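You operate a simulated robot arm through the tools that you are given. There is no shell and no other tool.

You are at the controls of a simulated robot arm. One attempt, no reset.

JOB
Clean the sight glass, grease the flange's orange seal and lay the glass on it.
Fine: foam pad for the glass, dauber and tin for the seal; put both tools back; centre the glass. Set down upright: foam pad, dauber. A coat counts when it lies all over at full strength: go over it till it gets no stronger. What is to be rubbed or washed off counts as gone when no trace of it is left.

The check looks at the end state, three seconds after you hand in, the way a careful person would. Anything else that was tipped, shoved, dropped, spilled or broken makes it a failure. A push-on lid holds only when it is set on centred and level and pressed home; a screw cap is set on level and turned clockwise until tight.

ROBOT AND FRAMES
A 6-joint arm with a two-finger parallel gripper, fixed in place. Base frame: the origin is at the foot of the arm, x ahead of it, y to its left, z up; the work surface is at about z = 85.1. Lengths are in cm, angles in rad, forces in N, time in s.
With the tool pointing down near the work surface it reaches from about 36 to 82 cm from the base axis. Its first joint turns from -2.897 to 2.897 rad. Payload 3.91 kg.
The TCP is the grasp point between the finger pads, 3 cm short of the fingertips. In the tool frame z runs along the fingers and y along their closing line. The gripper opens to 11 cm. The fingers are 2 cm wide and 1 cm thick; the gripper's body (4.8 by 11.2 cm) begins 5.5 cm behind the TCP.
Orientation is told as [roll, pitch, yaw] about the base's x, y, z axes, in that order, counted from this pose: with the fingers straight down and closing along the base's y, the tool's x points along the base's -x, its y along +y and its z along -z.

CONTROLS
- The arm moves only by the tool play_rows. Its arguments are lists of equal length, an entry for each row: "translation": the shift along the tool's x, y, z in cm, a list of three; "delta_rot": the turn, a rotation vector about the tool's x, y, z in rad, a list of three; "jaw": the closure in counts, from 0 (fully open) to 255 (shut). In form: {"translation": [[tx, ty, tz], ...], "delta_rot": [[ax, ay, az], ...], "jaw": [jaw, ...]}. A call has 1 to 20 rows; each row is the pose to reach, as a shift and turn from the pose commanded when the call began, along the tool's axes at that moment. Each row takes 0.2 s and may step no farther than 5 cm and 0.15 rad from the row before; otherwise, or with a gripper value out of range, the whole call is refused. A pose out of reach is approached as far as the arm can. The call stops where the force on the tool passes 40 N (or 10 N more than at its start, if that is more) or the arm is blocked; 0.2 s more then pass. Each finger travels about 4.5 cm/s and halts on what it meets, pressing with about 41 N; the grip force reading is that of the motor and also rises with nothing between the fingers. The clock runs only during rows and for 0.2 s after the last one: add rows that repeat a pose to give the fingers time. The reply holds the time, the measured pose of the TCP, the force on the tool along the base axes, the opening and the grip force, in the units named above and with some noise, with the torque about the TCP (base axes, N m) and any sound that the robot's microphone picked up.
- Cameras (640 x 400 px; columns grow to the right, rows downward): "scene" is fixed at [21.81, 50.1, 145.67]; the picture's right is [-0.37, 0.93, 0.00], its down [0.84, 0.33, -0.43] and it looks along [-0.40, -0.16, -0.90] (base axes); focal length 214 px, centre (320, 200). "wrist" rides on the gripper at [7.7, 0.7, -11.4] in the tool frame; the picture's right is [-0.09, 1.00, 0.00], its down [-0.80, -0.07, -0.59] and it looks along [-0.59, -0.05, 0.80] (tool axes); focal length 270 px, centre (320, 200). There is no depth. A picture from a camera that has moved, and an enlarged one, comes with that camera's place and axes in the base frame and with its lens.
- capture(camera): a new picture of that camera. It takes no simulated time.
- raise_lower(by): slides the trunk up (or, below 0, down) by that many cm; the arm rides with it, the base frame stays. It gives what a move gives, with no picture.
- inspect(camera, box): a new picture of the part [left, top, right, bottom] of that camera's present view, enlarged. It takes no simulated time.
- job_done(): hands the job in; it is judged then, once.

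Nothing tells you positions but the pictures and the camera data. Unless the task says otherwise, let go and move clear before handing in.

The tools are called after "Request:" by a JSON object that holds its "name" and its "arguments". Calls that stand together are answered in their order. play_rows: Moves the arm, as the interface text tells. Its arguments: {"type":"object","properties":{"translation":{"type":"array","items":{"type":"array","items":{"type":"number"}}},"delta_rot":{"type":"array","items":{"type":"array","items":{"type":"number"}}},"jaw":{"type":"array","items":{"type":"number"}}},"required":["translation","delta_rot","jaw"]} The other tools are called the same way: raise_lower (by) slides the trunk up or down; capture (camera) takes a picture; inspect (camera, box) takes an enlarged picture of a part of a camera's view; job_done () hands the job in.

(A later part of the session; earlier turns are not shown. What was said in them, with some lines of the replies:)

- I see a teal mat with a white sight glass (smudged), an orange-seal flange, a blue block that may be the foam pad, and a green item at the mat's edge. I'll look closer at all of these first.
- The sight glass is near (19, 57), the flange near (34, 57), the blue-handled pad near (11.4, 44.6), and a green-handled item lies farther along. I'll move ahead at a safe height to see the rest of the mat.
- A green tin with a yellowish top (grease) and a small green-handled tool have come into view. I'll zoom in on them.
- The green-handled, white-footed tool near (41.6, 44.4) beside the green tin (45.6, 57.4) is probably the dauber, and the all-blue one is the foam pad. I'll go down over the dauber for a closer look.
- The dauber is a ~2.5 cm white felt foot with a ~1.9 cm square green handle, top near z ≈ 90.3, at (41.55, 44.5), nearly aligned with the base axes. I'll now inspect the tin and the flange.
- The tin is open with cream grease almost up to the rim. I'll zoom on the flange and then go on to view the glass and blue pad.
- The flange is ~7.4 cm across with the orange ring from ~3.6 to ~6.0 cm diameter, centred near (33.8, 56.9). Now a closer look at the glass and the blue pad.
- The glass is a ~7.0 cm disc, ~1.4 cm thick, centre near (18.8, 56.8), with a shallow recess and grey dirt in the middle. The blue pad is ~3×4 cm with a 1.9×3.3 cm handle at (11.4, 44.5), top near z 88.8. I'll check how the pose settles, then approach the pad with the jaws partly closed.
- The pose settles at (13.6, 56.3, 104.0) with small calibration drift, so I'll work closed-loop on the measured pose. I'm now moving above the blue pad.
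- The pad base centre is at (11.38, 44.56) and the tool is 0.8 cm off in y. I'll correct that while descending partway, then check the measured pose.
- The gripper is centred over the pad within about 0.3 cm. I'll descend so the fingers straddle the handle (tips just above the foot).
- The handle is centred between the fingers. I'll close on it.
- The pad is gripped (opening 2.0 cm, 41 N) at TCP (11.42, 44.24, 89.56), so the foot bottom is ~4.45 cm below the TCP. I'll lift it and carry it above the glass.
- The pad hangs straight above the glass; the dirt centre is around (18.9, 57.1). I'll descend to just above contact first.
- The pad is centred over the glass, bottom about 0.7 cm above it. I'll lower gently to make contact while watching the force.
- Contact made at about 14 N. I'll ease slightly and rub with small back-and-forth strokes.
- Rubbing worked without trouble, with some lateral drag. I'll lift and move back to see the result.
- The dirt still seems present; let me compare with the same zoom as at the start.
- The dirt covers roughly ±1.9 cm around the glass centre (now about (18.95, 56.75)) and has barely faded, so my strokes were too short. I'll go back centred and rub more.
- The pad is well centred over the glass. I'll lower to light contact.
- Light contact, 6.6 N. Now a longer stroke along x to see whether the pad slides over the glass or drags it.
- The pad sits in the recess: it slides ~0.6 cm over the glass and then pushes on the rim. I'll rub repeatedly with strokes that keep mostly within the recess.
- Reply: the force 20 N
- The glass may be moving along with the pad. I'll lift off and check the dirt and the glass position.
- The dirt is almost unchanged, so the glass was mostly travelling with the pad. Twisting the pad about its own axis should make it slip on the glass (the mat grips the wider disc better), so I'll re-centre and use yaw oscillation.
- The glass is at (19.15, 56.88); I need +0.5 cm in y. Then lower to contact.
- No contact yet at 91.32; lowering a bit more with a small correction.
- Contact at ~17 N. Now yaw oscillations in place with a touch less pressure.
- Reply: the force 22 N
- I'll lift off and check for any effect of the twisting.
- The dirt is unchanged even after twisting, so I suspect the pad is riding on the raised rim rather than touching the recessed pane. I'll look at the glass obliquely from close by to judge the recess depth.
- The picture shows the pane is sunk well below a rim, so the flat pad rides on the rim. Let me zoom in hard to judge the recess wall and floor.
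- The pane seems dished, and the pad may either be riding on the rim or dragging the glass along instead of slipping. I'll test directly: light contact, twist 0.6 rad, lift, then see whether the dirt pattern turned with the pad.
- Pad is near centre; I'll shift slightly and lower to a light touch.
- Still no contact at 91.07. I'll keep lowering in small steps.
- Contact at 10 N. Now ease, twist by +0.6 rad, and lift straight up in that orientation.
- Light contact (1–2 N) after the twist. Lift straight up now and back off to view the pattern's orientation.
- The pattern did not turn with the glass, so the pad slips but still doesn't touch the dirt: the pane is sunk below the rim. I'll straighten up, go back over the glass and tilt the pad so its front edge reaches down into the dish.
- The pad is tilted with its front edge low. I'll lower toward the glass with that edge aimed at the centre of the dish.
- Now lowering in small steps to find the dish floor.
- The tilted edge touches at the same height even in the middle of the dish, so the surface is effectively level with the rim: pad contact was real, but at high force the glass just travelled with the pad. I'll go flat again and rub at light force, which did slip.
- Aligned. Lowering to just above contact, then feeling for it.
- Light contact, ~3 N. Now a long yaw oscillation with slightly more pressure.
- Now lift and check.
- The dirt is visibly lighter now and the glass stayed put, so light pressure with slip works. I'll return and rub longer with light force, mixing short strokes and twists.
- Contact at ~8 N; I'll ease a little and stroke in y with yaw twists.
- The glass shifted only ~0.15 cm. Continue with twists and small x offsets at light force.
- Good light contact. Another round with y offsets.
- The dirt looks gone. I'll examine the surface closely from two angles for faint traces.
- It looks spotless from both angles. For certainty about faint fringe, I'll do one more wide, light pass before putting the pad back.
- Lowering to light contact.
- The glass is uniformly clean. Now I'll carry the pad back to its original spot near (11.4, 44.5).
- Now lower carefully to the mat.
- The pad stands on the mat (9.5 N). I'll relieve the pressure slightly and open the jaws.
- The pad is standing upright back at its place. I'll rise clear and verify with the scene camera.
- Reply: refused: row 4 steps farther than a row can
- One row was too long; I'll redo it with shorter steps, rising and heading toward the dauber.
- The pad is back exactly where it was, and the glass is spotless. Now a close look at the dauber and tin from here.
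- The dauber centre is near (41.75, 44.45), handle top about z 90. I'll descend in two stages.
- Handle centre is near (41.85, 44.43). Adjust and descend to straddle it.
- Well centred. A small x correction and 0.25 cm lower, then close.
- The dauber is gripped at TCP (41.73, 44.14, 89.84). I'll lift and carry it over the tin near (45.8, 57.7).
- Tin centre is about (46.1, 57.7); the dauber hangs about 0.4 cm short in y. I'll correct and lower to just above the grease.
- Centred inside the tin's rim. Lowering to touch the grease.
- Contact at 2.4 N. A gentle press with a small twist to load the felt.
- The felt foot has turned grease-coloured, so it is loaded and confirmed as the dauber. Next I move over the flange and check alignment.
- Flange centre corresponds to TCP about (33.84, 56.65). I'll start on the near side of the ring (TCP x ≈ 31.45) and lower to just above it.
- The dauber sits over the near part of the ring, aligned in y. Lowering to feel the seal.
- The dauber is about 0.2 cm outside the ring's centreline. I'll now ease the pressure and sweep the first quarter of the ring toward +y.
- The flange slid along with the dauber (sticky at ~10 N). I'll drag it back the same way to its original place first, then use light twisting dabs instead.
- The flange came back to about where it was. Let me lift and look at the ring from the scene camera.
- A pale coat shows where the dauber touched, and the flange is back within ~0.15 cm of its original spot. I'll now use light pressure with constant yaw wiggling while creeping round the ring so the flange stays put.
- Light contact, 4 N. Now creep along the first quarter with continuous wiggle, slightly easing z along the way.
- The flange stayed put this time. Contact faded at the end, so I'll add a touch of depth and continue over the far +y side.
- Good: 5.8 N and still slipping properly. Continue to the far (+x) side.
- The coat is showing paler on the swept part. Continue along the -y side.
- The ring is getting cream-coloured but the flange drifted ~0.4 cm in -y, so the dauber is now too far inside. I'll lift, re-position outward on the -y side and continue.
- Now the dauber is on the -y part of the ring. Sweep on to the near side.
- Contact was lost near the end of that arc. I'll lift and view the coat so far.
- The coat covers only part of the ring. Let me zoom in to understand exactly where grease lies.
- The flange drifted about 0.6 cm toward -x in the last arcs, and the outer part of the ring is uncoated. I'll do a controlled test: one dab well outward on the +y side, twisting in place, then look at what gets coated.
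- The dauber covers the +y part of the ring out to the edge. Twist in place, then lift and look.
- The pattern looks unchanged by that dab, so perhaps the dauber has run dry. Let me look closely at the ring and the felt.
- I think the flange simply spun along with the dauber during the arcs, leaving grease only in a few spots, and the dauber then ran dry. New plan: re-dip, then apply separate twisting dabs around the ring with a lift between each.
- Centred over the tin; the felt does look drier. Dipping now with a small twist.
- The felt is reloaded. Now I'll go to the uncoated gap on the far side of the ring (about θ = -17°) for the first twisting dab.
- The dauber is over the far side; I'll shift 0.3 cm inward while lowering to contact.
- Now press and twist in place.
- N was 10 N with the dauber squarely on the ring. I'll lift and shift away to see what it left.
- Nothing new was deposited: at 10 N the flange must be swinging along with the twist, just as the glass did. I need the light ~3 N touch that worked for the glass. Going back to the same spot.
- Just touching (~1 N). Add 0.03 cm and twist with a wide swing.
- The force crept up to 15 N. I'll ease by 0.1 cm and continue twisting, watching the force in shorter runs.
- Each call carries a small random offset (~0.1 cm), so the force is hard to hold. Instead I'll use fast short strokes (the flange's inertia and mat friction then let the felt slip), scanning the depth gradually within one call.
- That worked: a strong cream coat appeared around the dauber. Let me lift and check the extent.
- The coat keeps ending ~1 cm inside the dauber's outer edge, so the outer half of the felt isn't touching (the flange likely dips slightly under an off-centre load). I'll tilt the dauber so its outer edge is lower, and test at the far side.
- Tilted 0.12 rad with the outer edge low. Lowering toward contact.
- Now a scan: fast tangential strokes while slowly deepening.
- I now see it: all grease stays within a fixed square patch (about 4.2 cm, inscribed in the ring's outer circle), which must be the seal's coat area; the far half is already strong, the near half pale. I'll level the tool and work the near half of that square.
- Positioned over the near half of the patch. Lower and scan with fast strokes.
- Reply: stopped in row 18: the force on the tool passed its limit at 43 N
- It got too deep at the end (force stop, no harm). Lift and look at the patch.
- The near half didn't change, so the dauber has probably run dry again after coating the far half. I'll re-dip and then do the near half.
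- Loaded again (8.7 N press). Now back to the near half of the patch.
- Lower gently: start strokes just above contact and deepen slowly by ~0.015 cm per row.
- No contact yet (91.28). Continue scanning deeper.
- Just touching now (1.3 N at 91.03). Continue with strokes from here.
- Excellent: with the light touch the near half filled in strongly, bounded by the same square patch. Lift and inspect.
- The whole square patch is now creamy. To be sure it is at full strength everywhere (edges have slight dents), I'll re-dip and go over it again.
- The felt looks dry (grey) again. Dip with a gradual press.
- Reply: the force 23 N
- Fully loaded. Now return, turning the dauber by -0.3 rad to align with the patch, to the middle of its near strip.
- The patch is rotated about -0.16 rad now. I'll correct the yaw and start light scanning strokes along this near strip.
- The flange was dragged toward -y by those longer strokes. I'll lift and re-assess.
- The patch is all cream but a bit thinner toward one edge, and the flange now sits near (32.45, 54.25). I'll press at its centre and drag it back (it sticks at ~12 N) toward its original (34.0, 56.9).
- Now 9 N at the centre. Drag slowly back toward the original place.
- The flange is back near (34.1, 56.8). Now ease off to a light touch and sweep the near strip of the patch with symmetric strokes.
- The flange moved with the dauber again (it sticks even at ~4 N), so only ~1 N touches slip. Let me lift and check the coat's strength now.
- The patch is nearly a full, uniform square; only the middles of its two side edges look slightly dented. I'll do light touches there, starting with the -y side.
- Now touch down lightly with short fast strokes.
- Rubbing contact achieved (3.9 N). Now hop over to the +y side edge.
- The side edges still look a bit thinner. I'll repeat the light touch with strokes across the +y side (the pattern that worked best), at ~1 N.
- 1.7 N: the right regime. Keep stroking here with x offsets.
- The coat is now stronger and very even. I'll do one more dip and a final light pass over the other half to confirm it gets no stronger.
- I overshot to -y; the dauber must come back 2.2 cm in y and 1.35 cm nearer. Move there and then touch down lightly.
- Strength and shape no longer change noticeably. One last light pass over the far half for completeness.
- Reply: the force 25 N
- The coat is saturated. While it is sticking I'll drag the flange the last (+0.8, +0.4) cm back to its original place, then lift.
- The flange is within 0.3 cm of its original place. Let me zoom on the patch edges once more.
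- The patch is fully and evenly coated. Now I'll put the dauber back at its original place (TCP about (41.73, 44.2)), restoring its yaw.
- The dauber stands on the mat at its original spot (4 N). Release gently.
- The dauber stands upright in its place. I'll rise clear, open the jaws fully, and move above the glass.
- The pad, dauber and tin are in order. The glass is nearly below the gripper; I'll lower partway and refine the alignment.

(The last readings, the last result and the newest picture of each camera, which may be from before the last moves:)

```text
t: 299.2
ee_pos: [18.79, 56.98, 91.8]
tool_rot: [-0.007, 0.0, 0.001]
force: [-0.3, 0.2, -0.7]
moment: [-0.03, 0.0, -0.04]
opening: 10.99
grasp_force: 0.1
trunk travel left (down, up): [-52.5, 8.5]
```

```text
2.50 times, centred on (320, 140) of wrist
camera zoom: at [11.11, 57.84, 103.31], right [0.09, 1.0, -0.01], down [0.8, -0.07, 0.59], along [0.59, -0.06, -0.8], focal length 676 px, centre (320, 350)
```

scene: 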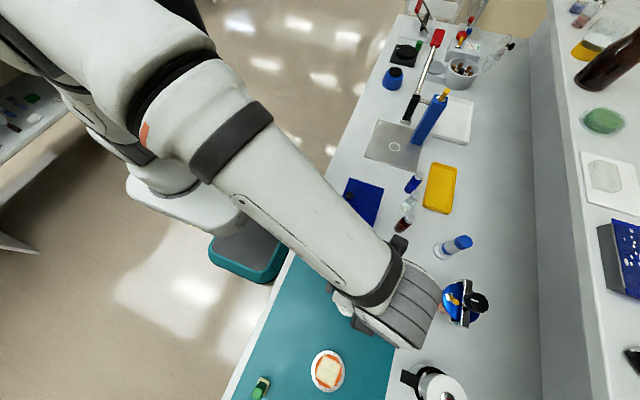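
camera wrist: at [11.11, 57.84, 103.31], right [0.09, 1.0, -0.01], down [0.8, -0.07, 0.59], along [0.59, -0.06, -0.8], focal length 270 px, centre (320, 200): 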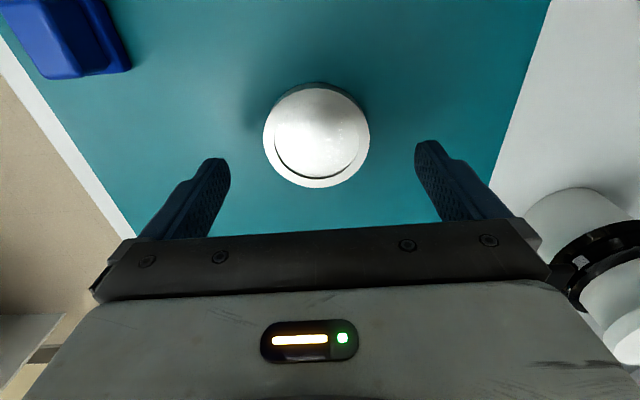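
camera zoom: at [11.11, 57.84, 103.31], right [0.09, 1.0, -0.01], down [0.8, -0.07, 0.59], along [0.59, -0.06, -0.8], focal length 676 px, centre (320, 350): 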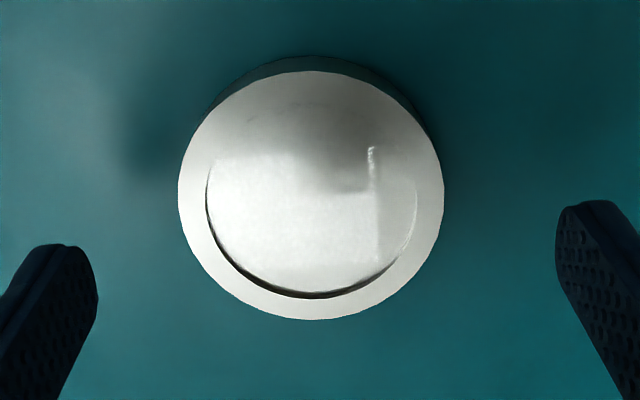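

Request:
{"name": "inspect", "arguments": {"camera": "wrist", "box": [260, 80, 375, 190]}}

Request:
{"name": "inspect", "arguments": {"camera": "wrist", "box": [285, 85, 345, 125]}}

```text
3.64 times, centred on (318, 135) of wrist
camera zoom: at [11.11, 57.84, 103.31], right [0.09, 1.0, -0.01], down [0.8, -0.07, 0.59], along [0.59, -0.06, -0.8], focal length 983 px, centre (329, 436)
```

zoom: 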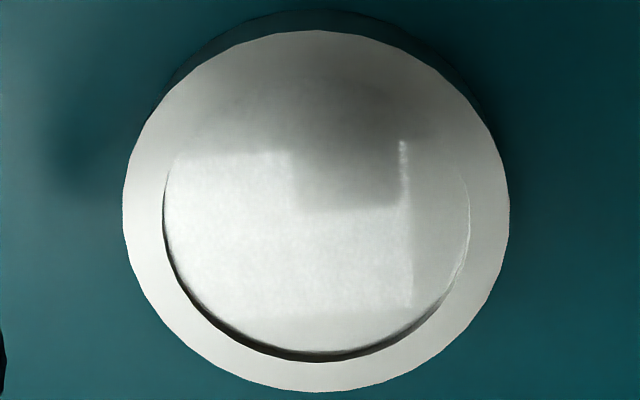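

```text
10.00 times, centred on (315, 105) of wrist
camera zoom: at [11.11, 57.84, 103.31], right [0.09, 1.0, -0.01], down [0.8, -0.07, 0.59], along [0.59, -0.06, -0.8], focal length 2703 px, centre (370, 1150)
```

zoom: 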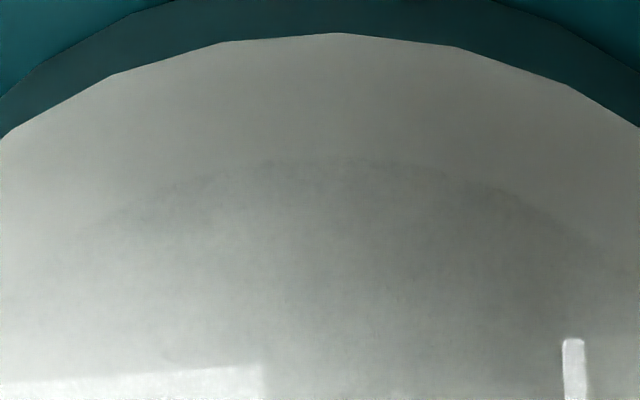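

The glass is clean and centred under the gripper (offset -0.15 cm in y). I'll straighten the tiny roll and descend so the fingertips are just above the mat.

Request:
{"name": "play_rows", "arguments": {"translation": [[0, -0.15, 1], [0, -0.15, 2], [0, -0.15, 3], [0, -0.15, 3]], "delta_rot": [[-0.006, 0, 0], [-0.006, 0, 0], [-0.006, 0, 0], [-0.006, 0, 0]], "jaw": [0, 0, 0, 0]}}

Request:
{"name": "inspect", "arguments": {"camera": "wrist", "box": [180, 90, 460, 230]}}

```text
t: 300.2
ee_pos: [18.87, 56.81, 88.97]
tool_rot: [-0.004, 0.0, 0.001]
force: [0.1, 0.1, 0.1]
moment: [0.02, -0.03, -0.02]
opening: 10.99
grasp_force: 0.1
trunk travel left (down, up): [-52.5, 8.5]
```

```text
2.29 times, centred on (320, 160) of wrist
camera zoom: at [11.19, 57.59, 100.44], right [0.09, 1.0, 0.0], down [0.8, -0.07, 0.59], along [0.59, -0.05, -0.8], focal length 618 px, centre (320, 291)
```

zoom: 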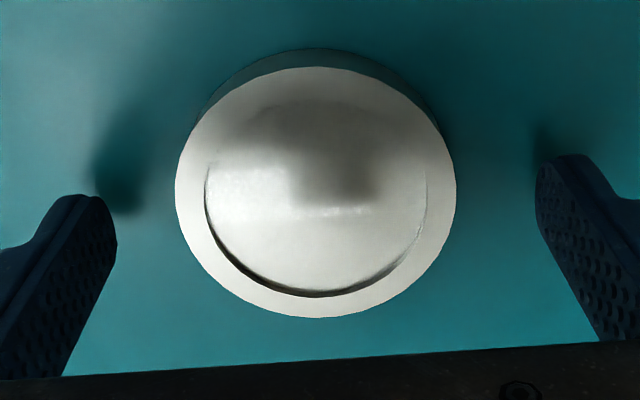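

Well aligned. Last half centimetre down and close on the glass.

Request:
{"name": "play_rows", "arguments": {"translation": [[0, 0, 0.3], [0, 0, 0.5], [0, 0, 0.5]], "delta_rot": [[-0.004, 0, 0], [-0.004, 0, 0], [-0.004, 0, 0]], "jaw": [0, 0, 0]}}

```text
t: 301.0
ee_pos: [18.87, 56.83, 88.35]
tool_rot: [0.0, -0.001, 0.0]
force: [-0.1, 0.1, -0.3]
moment: [0.01, -0.01, -0.01]
opening: 11.03
grasp_force: 0.1
trunk travel left (down, up): [-52.5, 8.5]
```

Request:
{"name": "play_rows", "arguments": {"translation": [[0, 0, 0], [0, 0, 0], [0, 0, 0], [0, 0, 0], [0, 0, 0], [0, 0, 0]], "delta_rot": [[0, 0, 0], [0, 0, 0], [0, 0, 0], [0, 0, 0], [0, 0, 0], [0, 0, 0]], "jaw": [40, 70, 85, 120, 160, 160]}}

Request:
{"name": "inspect", "arguments": {"camera": "wrist", "box": [180, 90, 460, 230]}}

```text
t: 302.4
ee_pos: [18.95, 56.82, 88.52]
tool_rot: [-0.001, 0.0, 0.001]
force: [0.3, -1.0, -0.3]
moment: [-0.23, 0.05, 0.01]
opening: 6.91
grasp_force: 41.1
trunk travel left (down, up): [-52.5, 8.5]
```

```text
2.29 times, centred on (320, 160) of wrist
camera zoom: at [11.21, 57.57, 100.0], right [0.09, 1.0, 0.0], down [0.8, -0.07, 0.59], along [0.59, -0.05, -0.8], focal length 618 px, centre (320, 291)
```

zoom: 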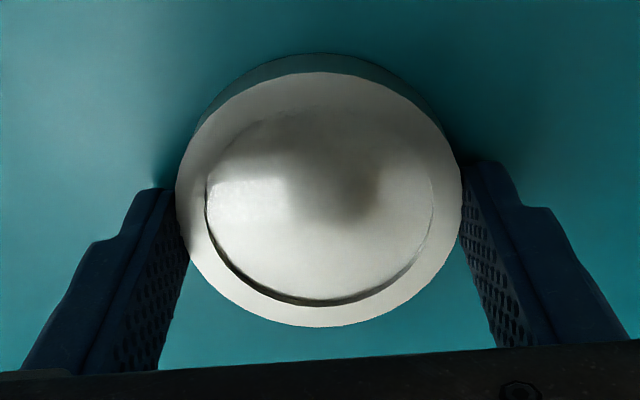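

The glass is gripped (opening 6.91 cm, 41 N). Lift it and carry it over the flange.

Request:
{"name": "play_rows", "arguments": {"translation": [[0, 0, -1], [0, 0, -3], [0, 0, -5.5], [-3, 0, -6], [-6, 0, -6], [-9, 0, -6], [-12, 0, -6], [-14.5, 0, -6], [-14.5, 0, -6]], "delta_rot": [[0, 0, 0], [0, 0, 0], [0, 0, 0], [0, 0, 0], [0, 0, 0], [0, 0, 0], [0, 0, 0], [0, 0, 0], [0, 0, 0]], "jaw": [160, 160, 160, 160, 160, 160, 160, 160, 160]}}

Request:
{"name": "capture", "arguments": {"camera": "wrist"}}

Request:
{"name": "inspect", "arguments": {"camera": "wrist", "box": [180, 50, 460, 230]}}

Request:
{"name": "inspect", "arguments": {"camera": "scene", "box": [270, 310, 400, 400]}}

```text
t: 304.4
ee_pos: [33.42, 56.87, 94.51]
tool_rot: [0.0, -0.001, -0.002]
force: [0.5, 0.6, -5.7]
moment: [0.0, -0.02, 0.02]
opening: 6.89
grasp_force: 41.2
trunk travel left (down, up): [-52.5, 8.5]
```

```text
taken
camera wrist: at [25.71, 57.55, 106.03], right [0.09, 1.0, 0.0], down [0.8, -0.07, 0.59], along [0.59, -0.05, -0.8], focal length 270 px, centre (320, 200)
```

wrist: 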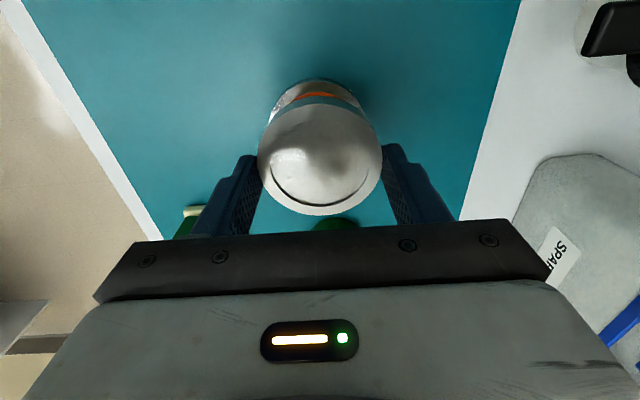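

```text
2.22 times, centred on (320, 140) of wrist
camera zoom: at [25.71, 57.55, 106.03], right [0.09, 1.0, 0.0], down [0.8, -0.07, 0.59], along [0.59, -0.05, -0.8], focal length 601 px, centre (320, 333)
```

zoom: 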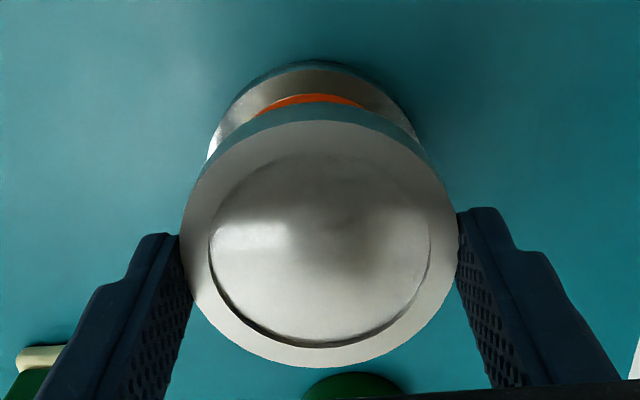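

```text
4.44 times, centred on (335, 355) of scene
camera zoom: at [21.81, 50.1, 145.67], right [-0.37, 0.93, 0.0], down [0.84, 0.33, -0.43], along [-0.4, -0.16, -0.9], focal length 953 px, centre (253, -489)
```

zoom: 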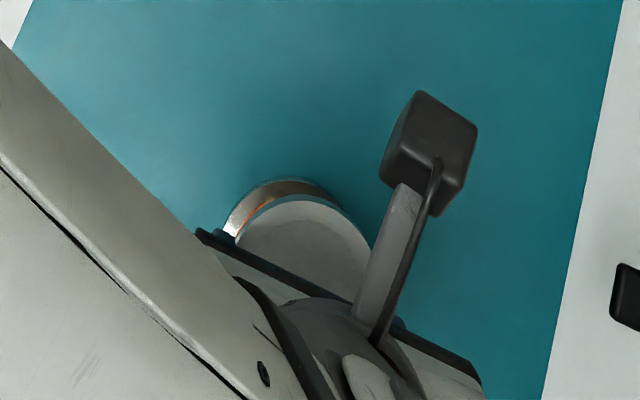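

The flange centre is about (+0.56 x, -0.28 y) from the glass centre. I'll shift and lower to just above, then re-check.

Request:
{"name": "play_rows", "arguments": {"translation": [[-0.3, -0.15, 0.8], [-0.56, -0.28, 1.8], [-0.56, -0.28, 2.8], [-0.56, -0.28, 3.4], [-0.56, -0.28, 3.4]], "delta_rot": [[0, 0, 0], [0, 0, 0], [0, 0, 0], [0, 0, 0], [0, 0, 0]], "jaw": [160, 160, 160, 160, 160]}}

Request:
{"name": "inspect", "arguments": {"camera": "wrist", "box": [180, 50, 460, 230]}}

Request:
{"name": "inspect", "arguments": {"camera": "scene", "box": [290, 330, 370, 400]}}

```text
t: 305.6
ee_pos: [34.02, 56.64, 91.27]
tool_rot: [0.0, 0.0, 0.002]
force: [-0.3, 0.2, -6.2]
moment: [-0.02, 0.01, -0.05]
opening: 6.92
grasp_force: 40.8
trunk travel left (down, up): [-52.5, 8.5]
```

```text
2.22 times, centred on (320, 140) of wrist
camera zoom: at [26.33, 57.33, 102.75], right [0.09, 1.0, 0.0], down [0.8, -0.07, 0.59], along [0.59, -0.05, -0.8], focal length 601 px, centre (320, 333)
```

zoom: 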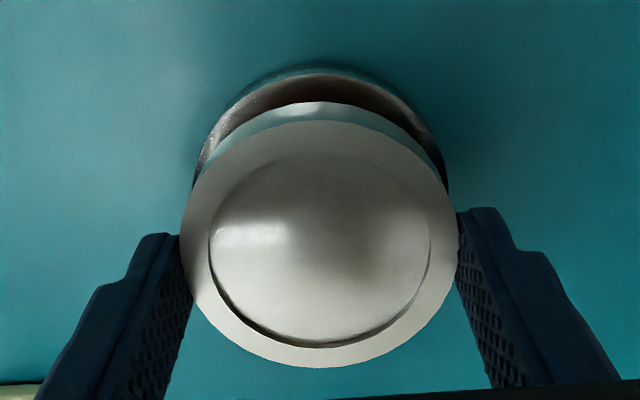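

```text
5.71 times, centred on (330, 365) of scene
camera zoom: at [21.81, 50.1, 145.67], right [-0.37, 0.93, 0.0], down [0.84, 0.33, -0.43], along [-0.4, -0.16, -0.9], focal length 1226 px, centre (263, -743)
```

zoom: 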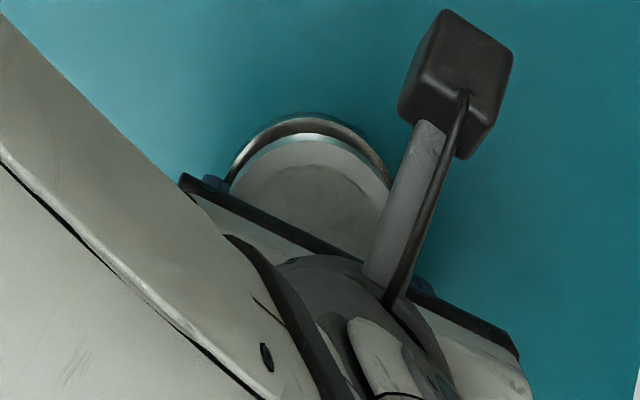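

Nearly aligned (within ~0.1 cm). Lower further to a ~0.4 cm gap and re-check.

Request:
{"name": "play_rows", "arguments": {"translation": [[0.03, 0, 0.4], [0.03, 0, 0.8], [0.03, 0, 1.1], [0.03, 0, 1.1]], "delta_rot": [[0, 0, 0], [0, 0, 0], [0, 0, 0], [0, 0, 0]], "jaw": [160, 160, 160, 160]}}

Request:
{"name": "inspect", "arguments": {"camera": "wrist", "box": [180, 50, 460, 230]}}

Request:
{"name": "inspect", "arguments": {"camera": "scene", "box": [300, 340, 360, 390]}}

```text
t: 306.6
ee_pos: [34.0, 56.5, 89.95]
tool_rot: [0.0, 0.0, 0.001]
force: [-0.3, -0.2, -5.9]
moment: [0.03, 0.01, -0.01]
opening: 6.9
grasp_force: 41.1
trunk travel left (down, up): [-52.5, 8.5]
```

```text
2.22 times, centred on (320, 140) of wrist
camera zoom: at [26.32, 57.27, 101.59], right [0.09, 1.0, 0.0], down [0.8, -0.07, 0.59], along [0.59, -0.05, -0.8], focal length 601 px, centre (320, 333)
```

zoom: 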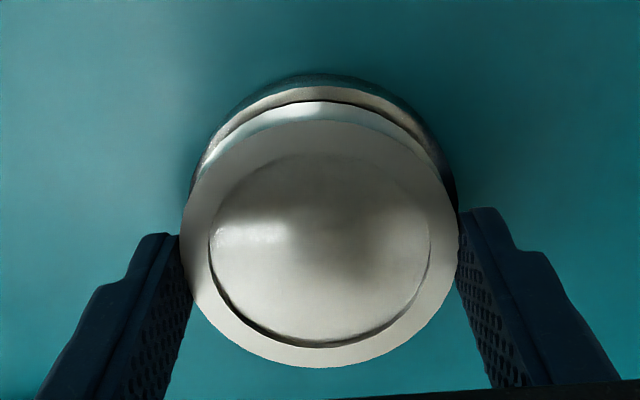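

```text
8.00 times, centred on (330, 365) of scene
camera zoom: at [21.81, 50.1, 145.67], right [-0.37, 0.93, 0.0], down [0.84, 0.33, -0.43], along [-0.4, -0.16, -0.9], focal length 1716 px, centre (240, -1120)
```

zoom: 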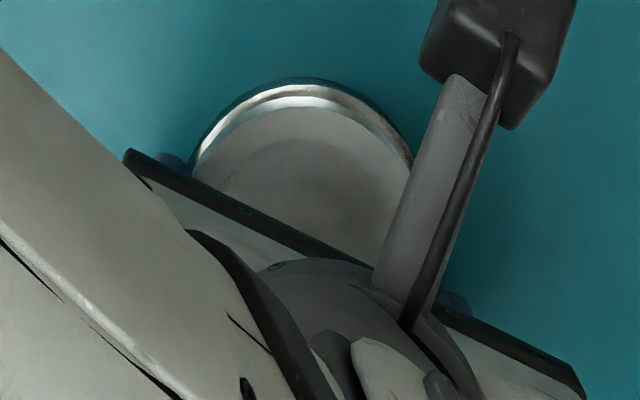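

Request:
{"name": "inspect", "arguments": {"camera": "wrist", "box": [255, 75, 385, 155]}}

Request:
{"name": "inspect", "arguments": {"camera": "scene", "box": [310, 344, 350, 370]}}

```text
4.92 times, centred on (320, 115) of wrist
camera zoom: at [26.32, 57.27, 101.59], right [0.09, 1.0, 0.0], down [0.8, -0.07, 0.59], along [0.59, -0.05, -0.8], focal length 1331 px, centre (320, 618)
```

zoom: 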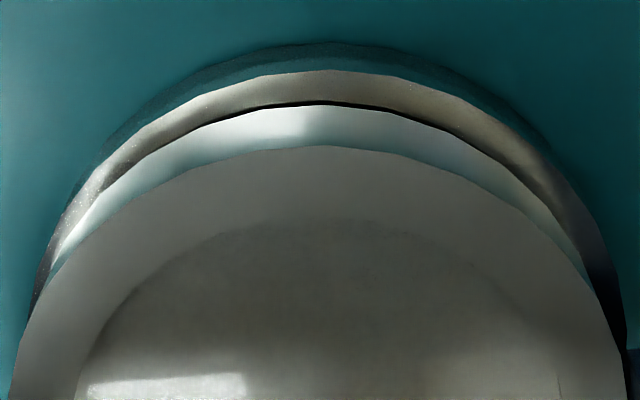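

```text
15.38 times, centred on (330, 357) of scene
camera zoom: at [21.81, 50.1, 145.67], right [-0.37, 0.93, 0.0], down [0.84, 0.33, -0.43], along [-0.4, -0.16, -0.9], focal length 3300 px, centre (166, -2215)
```

zoom: 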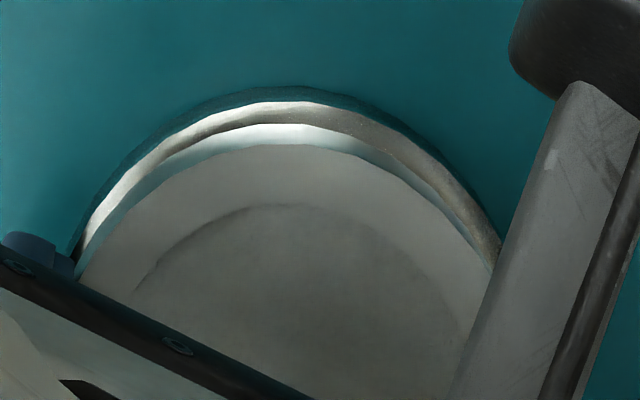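

Alignment is within ~0.08 cm in both views. Lower gently until the weight transfers.

Request:
{"name": "play_rows", "arguments": {"translation": [[0.03, 0.03, 0.08], [0.03, 0.03, 0.15], [0.03, 0.03, 0.18], [0.03, 0.03, 0.18]], "delta_rot": [[0, 0, 0], [0, 0, 0], [0, 0, 0], [0, 0, 0]], "jaw": [160, 160, 160, 160]}}

Request:
{"name": "inspect", "arguments": {"camera": "wrist", "box": [255, 75, 385, 155]}}

Request:
{"name": "inspect", "arguments": {"camera": "scene", "box": [310, 344, 350, 370]}}

```text
t: 307.6
ee_pos: [34.03, 56.57, 90.03]
tool_rot: [0.003, -0.002, -0.001]
force: [5.1, 3.0, 7.3]
moment: [-0.3, 0.02, 0.08]
opening: 6.89
grasp_force: 41.3
trunk travel left (down, up): [-52.5, 8.5]
```

```text
4.92 times, centred on (320, 115) of wrist
camera zoom: at [26.19, 57.26, 101.47], right [0.09, 1.0, 0.0], down [0.8, -0.07, 0.6], along [0.59, -0.05, -0.8], focal length 1331 px, centre (320, 618)
```

zoom: 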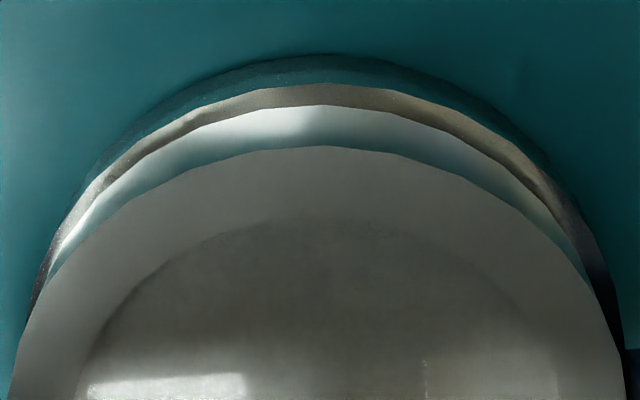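

```text
15.38 times, centred on (330, 357) of scene
camera zoom: at [21.81, 50.1, 145.67], right [-0.37, 0.93, 0.0], down [0.84, 0.33, -0.43], along [-0.4, -0.16, -0.9], focal length 3300 px, centre (166, -2215)
```

zoom: 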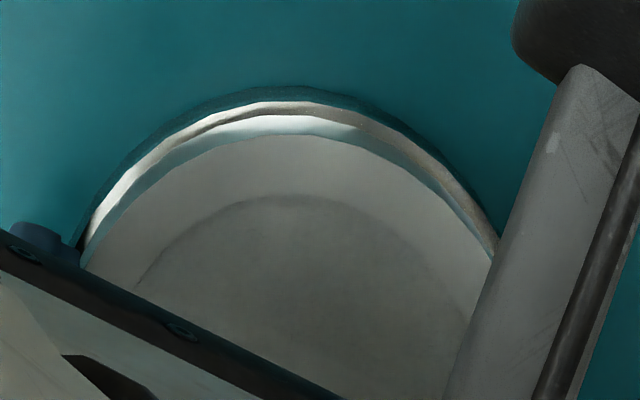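

The glass rests on the seal with an even ~0.2 cm margin all round. Relieve the pressure a little and open the jaws slowly.

Request:
{"name": "play_rows", "arguments": {"translation": [[0, 0, -0.06], [0, 0, -0.06], [0, 0, -0.06], [0, 0, -0.06], [0, 0, -0.06], [0, 0, -0.06], [0, 0, -0.06]], "delta_rot": [[0, 0, 0], [0, 0, 0], [0, 0, 0], [0, 0, 0], [0, 0, 0], [0, 0, 0], [0, 0, 0]], "jaw": [160, 90, 84, 75, 60, 40, 20]}}

Request:
{"name": "inspect", "arguments": {"camera": "wrist", "box": [180, 50, 460, 230]}}

Request:
{"name": "inspect", "arguments": {"camera": "wrist", "box": [255, 75, 385, 155]}}

```text
t: 309.2
ee_pos: [33.98, 56.43, 89.86]
tool_rot: [0.0, -0.001, 0.0]
force: [-0.3, -0.5, -0.1]
moment: [0.0, 0.03, -0.01]
opening: 10.15
grasp_force: 0.0
trunk travel left (down, up): [-52.5, 8.5]
```

```text
2.22 times, centred on (320, 140) of wrist
camera zoom: at [26.22, 57.25, 101.36], right [0.09, 1.0, 0.0], down [0.8, -0.07, 0.59], along [0.59, -0.05, -0.8], focal length 601 px, centre (320, 333)
```

zoom: 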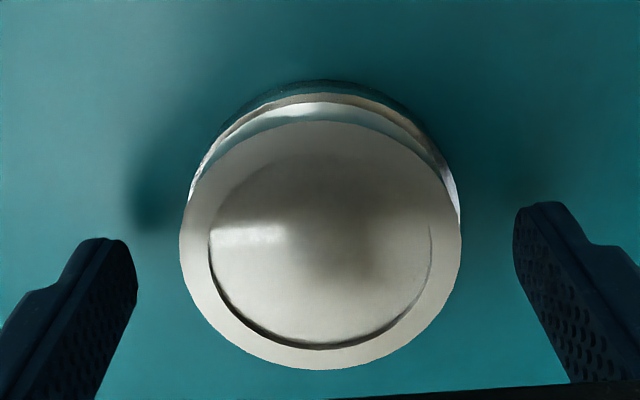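

```text
4.92 times, centred on (320, 115) of wrist
camera zoom: at [26.22, 57.25, 101.36], right [0.09, 1.0, 0.0], down [0.8, -0.07, 0.59], along [0.59, -0.05, -0.8], focal length 1331 px, centre (320, 618)
```

zoom: 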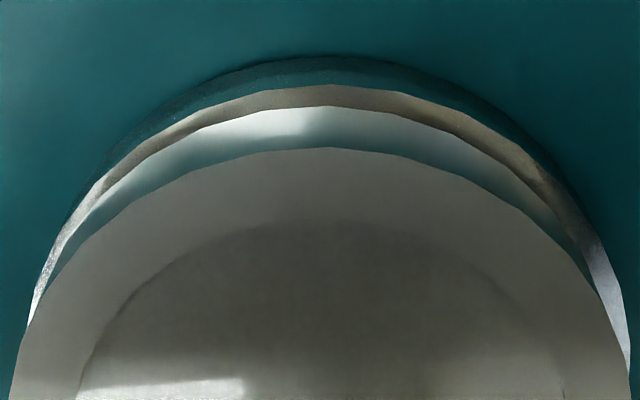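

Released cleanly. Now rise straight up and check centring from above.

Request:
{"name": "play_rows", "arguments": {"translation": [[0, 0, -2], [0, 0, -5], [0, 0, -9], [2, -3, -12], [5, -6, -14], [9, -8, -14], [13, -10, -14], [15, -12, -14], [15, -12, -14]], "delta_rot": [[0, 0, 0], [0, 0, 0], [0, 0, 0], [0, 0, 0], [0, 0, 0], [0, 0, 0], [0, 0, 0], [0, 0, 0], [0, 0, 0]], "jaw": [20, 0, 0, 0, 0, 0, 0, 0, 0]}}

Request:
{"name": "capture", "arguments": {"camera": "scene"}}

Request:
{"name": "inspect", "arguments": {"camera": "scene", "box": [300, 340, 360, 400]}}

Request:
{"name": "capture", "arguments": {"camera": "wrist"}}

```text
t: 311.2
ee_pos: [18.98, 44.62, 103.87]
tool_rot: [-0.002, 0.002, 0.001]
force: [-0.3, 0.0, 0.2]
moment: [0.03, -0.03, 0.02]
opening: 11.02
grasp_force: 0.0
trunk travel left (down, up): [-52.5, 8.5]
```

```text
taken
```

scene: 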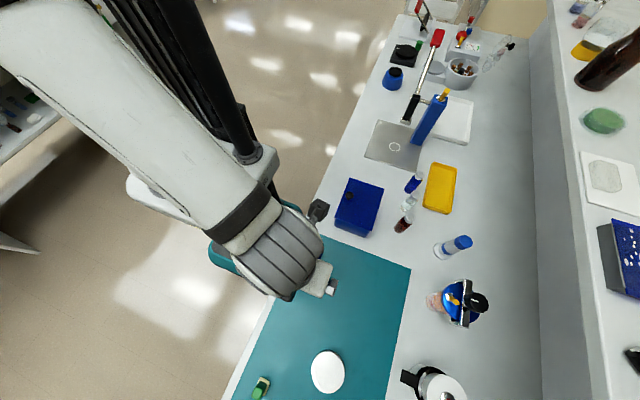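

```text
6.67 times, centred on (330, 370) of scene
camera zoom: at [21.81, 50.1, 145.67], right [-0.37, 0.93, 0.0], down [0.84, 0.33, -0.43], along [-0.4, -0.16, -0.9], focal length 1430 px, centre (253, -933)
```

zoom: 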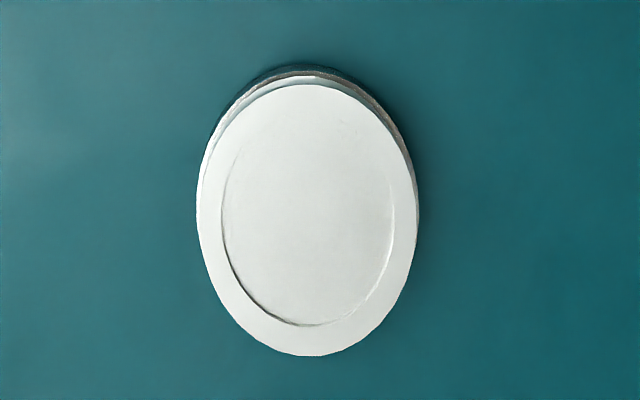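

```text
taken
camera wrist: at [11.29, 45.18, 115.43], right [0.09, 1.0, 0.0], down [0.8, -0.07, 0.59], along [0.59, -0.05, -0.8], focal length 270 px, centre (320, 200)
```

wrist: 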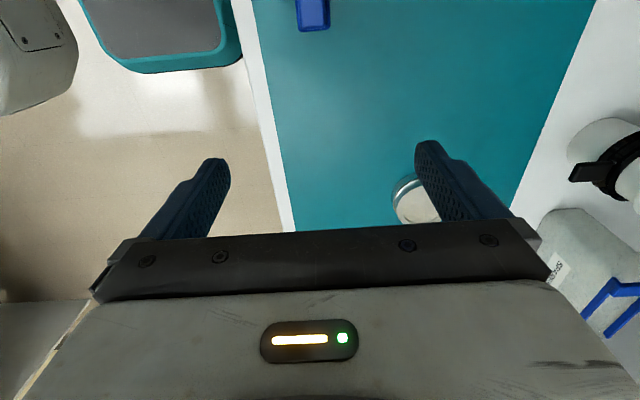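

The glass lies on the flange. Let me zoom to judge centring and check the other items.

Request:
{"name": "inspect", "arguments": {"camera": "scene", "box": [308, 346, 348, 396]}}

Request:
{"name": "inspect", "arguments": {"camera": "scene", "box": [230, 300, 420, 400]}}

Request:
{"name": "play_rows", "arguments": {"translation": [[-3, 2, -1], [-6, 4, -2], [-9, 6, -3], [-9, 6, -3]], "delta_rot": [[0, 0, 0], [0, 0, 0], [0, 0, 0], [0, 0, 0]], "jaw": [0, 0, 0, 0]}}

Request:
{"name": "capture", "arguments": {"camera": "wrist"}}

```text
8.00 times, centred on (328, 371) of scene
camera zoom: at [21.81, 50.1, 145.67], right [-0.37, 0.93, 0.0], down [0.84, 0.33, -0.43], along [-0.4, -0.16, -0.9], focal length 1716 px, centre (256, -1168)
```

zoom: 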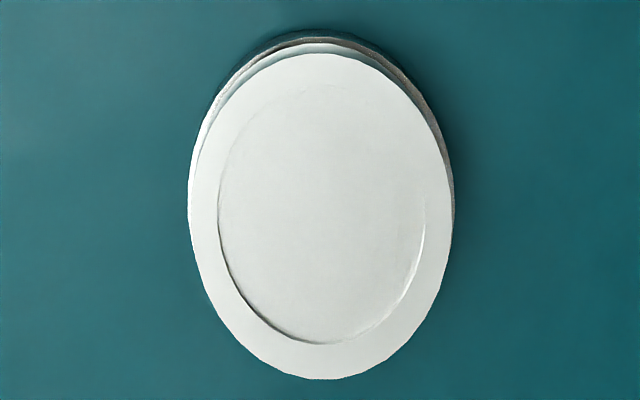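

```text
3.37 times, centred on (325, 350) of scene
camera zoom: at [21.81, 50.1, 145.67], right [-0.37, 0.93, 0.0], down [0.84, 0.33, -0.43], along [-0.4, -0.16, -0.9], focal length 722 px, centre (303, -305)
```

zoom: 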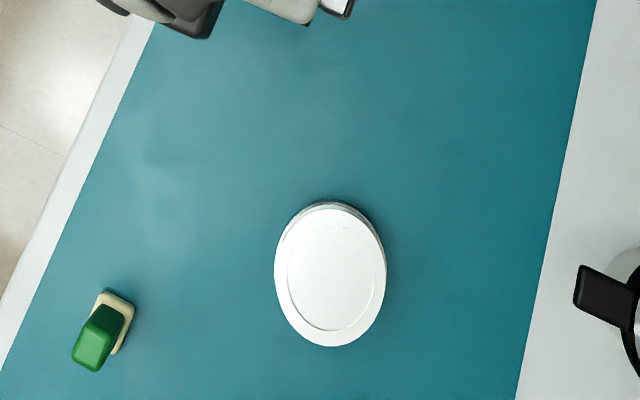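

```text
t: 312.2
ee_pos: [28.05, 50.56, 106.97]
tool_rot: [0.001, 0.0, 0.0]
force: [-0.2, 0.1, -0.1]
moment: [0.06, 0.0, -0.03]
opening: 10.98
grasp_force: 0.1
trunk travel left (down, up): [-52.5, 8.5]
```

```text
taken
camera wrist: at [20.35, 51.22, 118.5], right [0.09, 1.0, 0.0], down [0.8, -0.07, 0.59], along [0.59, -0.05, -0.8], focal length 270 px, centre (320, 200)
```

wrist: 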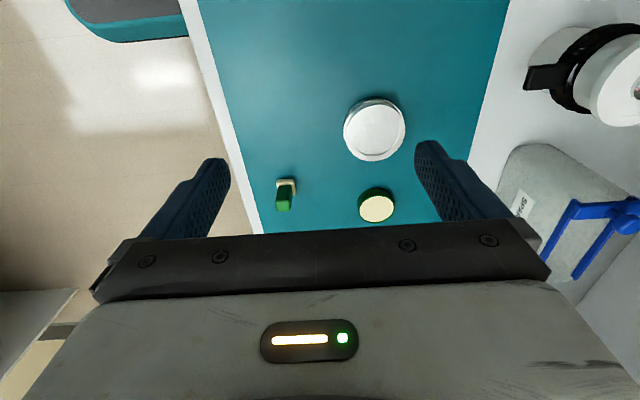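

The glass is centred within ~0.1 cm. Final close checks of the glass, dauber and tin.

Request:
{"name": "inspect", "arguments": {"camera": "wrist", "box": [330, 90, 420, 170]}}

Request:
{"name": "inspect", "arguments": {"camera": "wrist", "box": [260, 165, 410, 235]}}

Request:
{"name": "inspect", "arguments": {"camera": "scene", "box": [290, 230, 390, 330]}}

```text
5.00 times, centred on (375, 130) of wrist
camera zoom: at [20.35, 51.22, 118.5], right [0.09, 1.0, 0.0], down [0.8, -0.07, 0.59], along [0.59, -0.05, -0.8], focal length 1351 px, centre (45, 550)
```

zoom: 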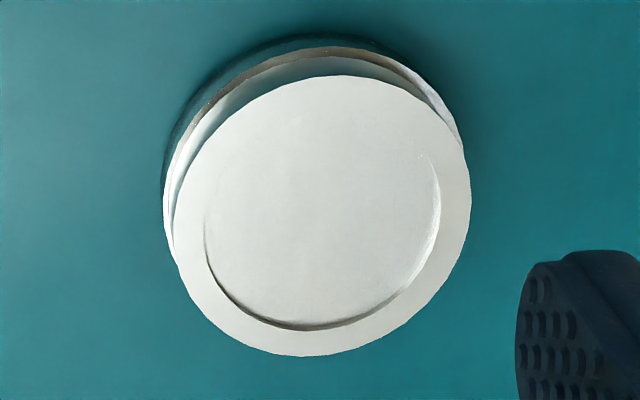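

```text
4.27 times, centred on (335, 200) of wrist
camera zoom: at [20.35, 51.22, 118.5], right [0.09, 1.0, 0.0], down [0.8, -0.07, 0.59], along [0.59, -0.05, -0.8], focal length 1153 px, centre (256, 200)
```

zoom: 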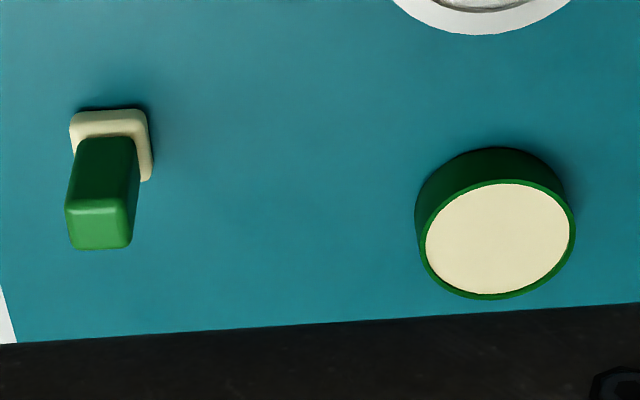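

```text
4.00 times, centred on (340, 280) of scene
camera zoom: at [21.81, 50.1, 145.67], right [-0.37, 0.93, 0.0], down [0.84, 0.33, -0.43], along [-0.4, -0.16, -0.9], focal length 858 px, centre (240, -120)
```

zoom: 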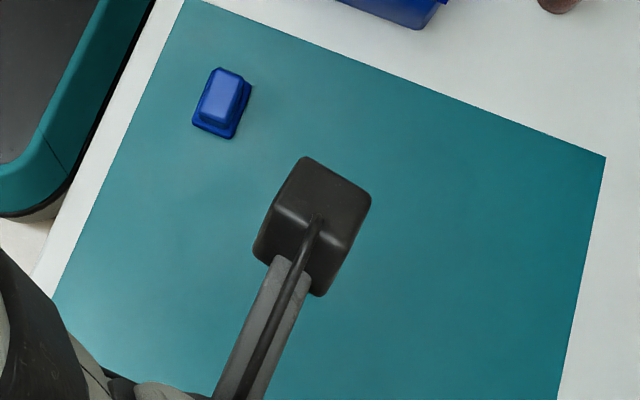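

All done: the glass is clean and lies centred on the greased seal. The foam pad and dauber stand upright in their places, the tin is undisturbed, and the gripper is open and clear. Handing in.

Request:
{"name": "job_done", "arguments": {}}

```text
The job is handed in.
```

I handed the job in. I believe it is complete, but I can't be certain the seal's coat will count as all over.

- **Glass:** The dirt is gone. I found no trace of it in close-ups from both cameras before laying the glass down.
- **Seal:** The grease only ever took on a square area about 4.2 cm across, roughly the square that fits inside the ring's outer edge. I coated that square until extra passes made no visible difference. Four thin outer strips of the orange ring stayed bare, even when the loaded dauber pressed directly over them. I took the square to be the full coat area, and that is the main uncertainty.
- **Placement:** The glass lies on the seal, centred to within about 0.1 cm by my estimate from the pictures.
- **Tools:** The foam pad and dauber are back in their places, standing upright. The tin is where it started.
- **Flange:** It slid 2–3 cm at times while I was greasing it. I dragged it back to about 0.3 cm from its original spot before laying the glass on it.

Nothing else was tipped or spilled, and the gripper is open and clear.
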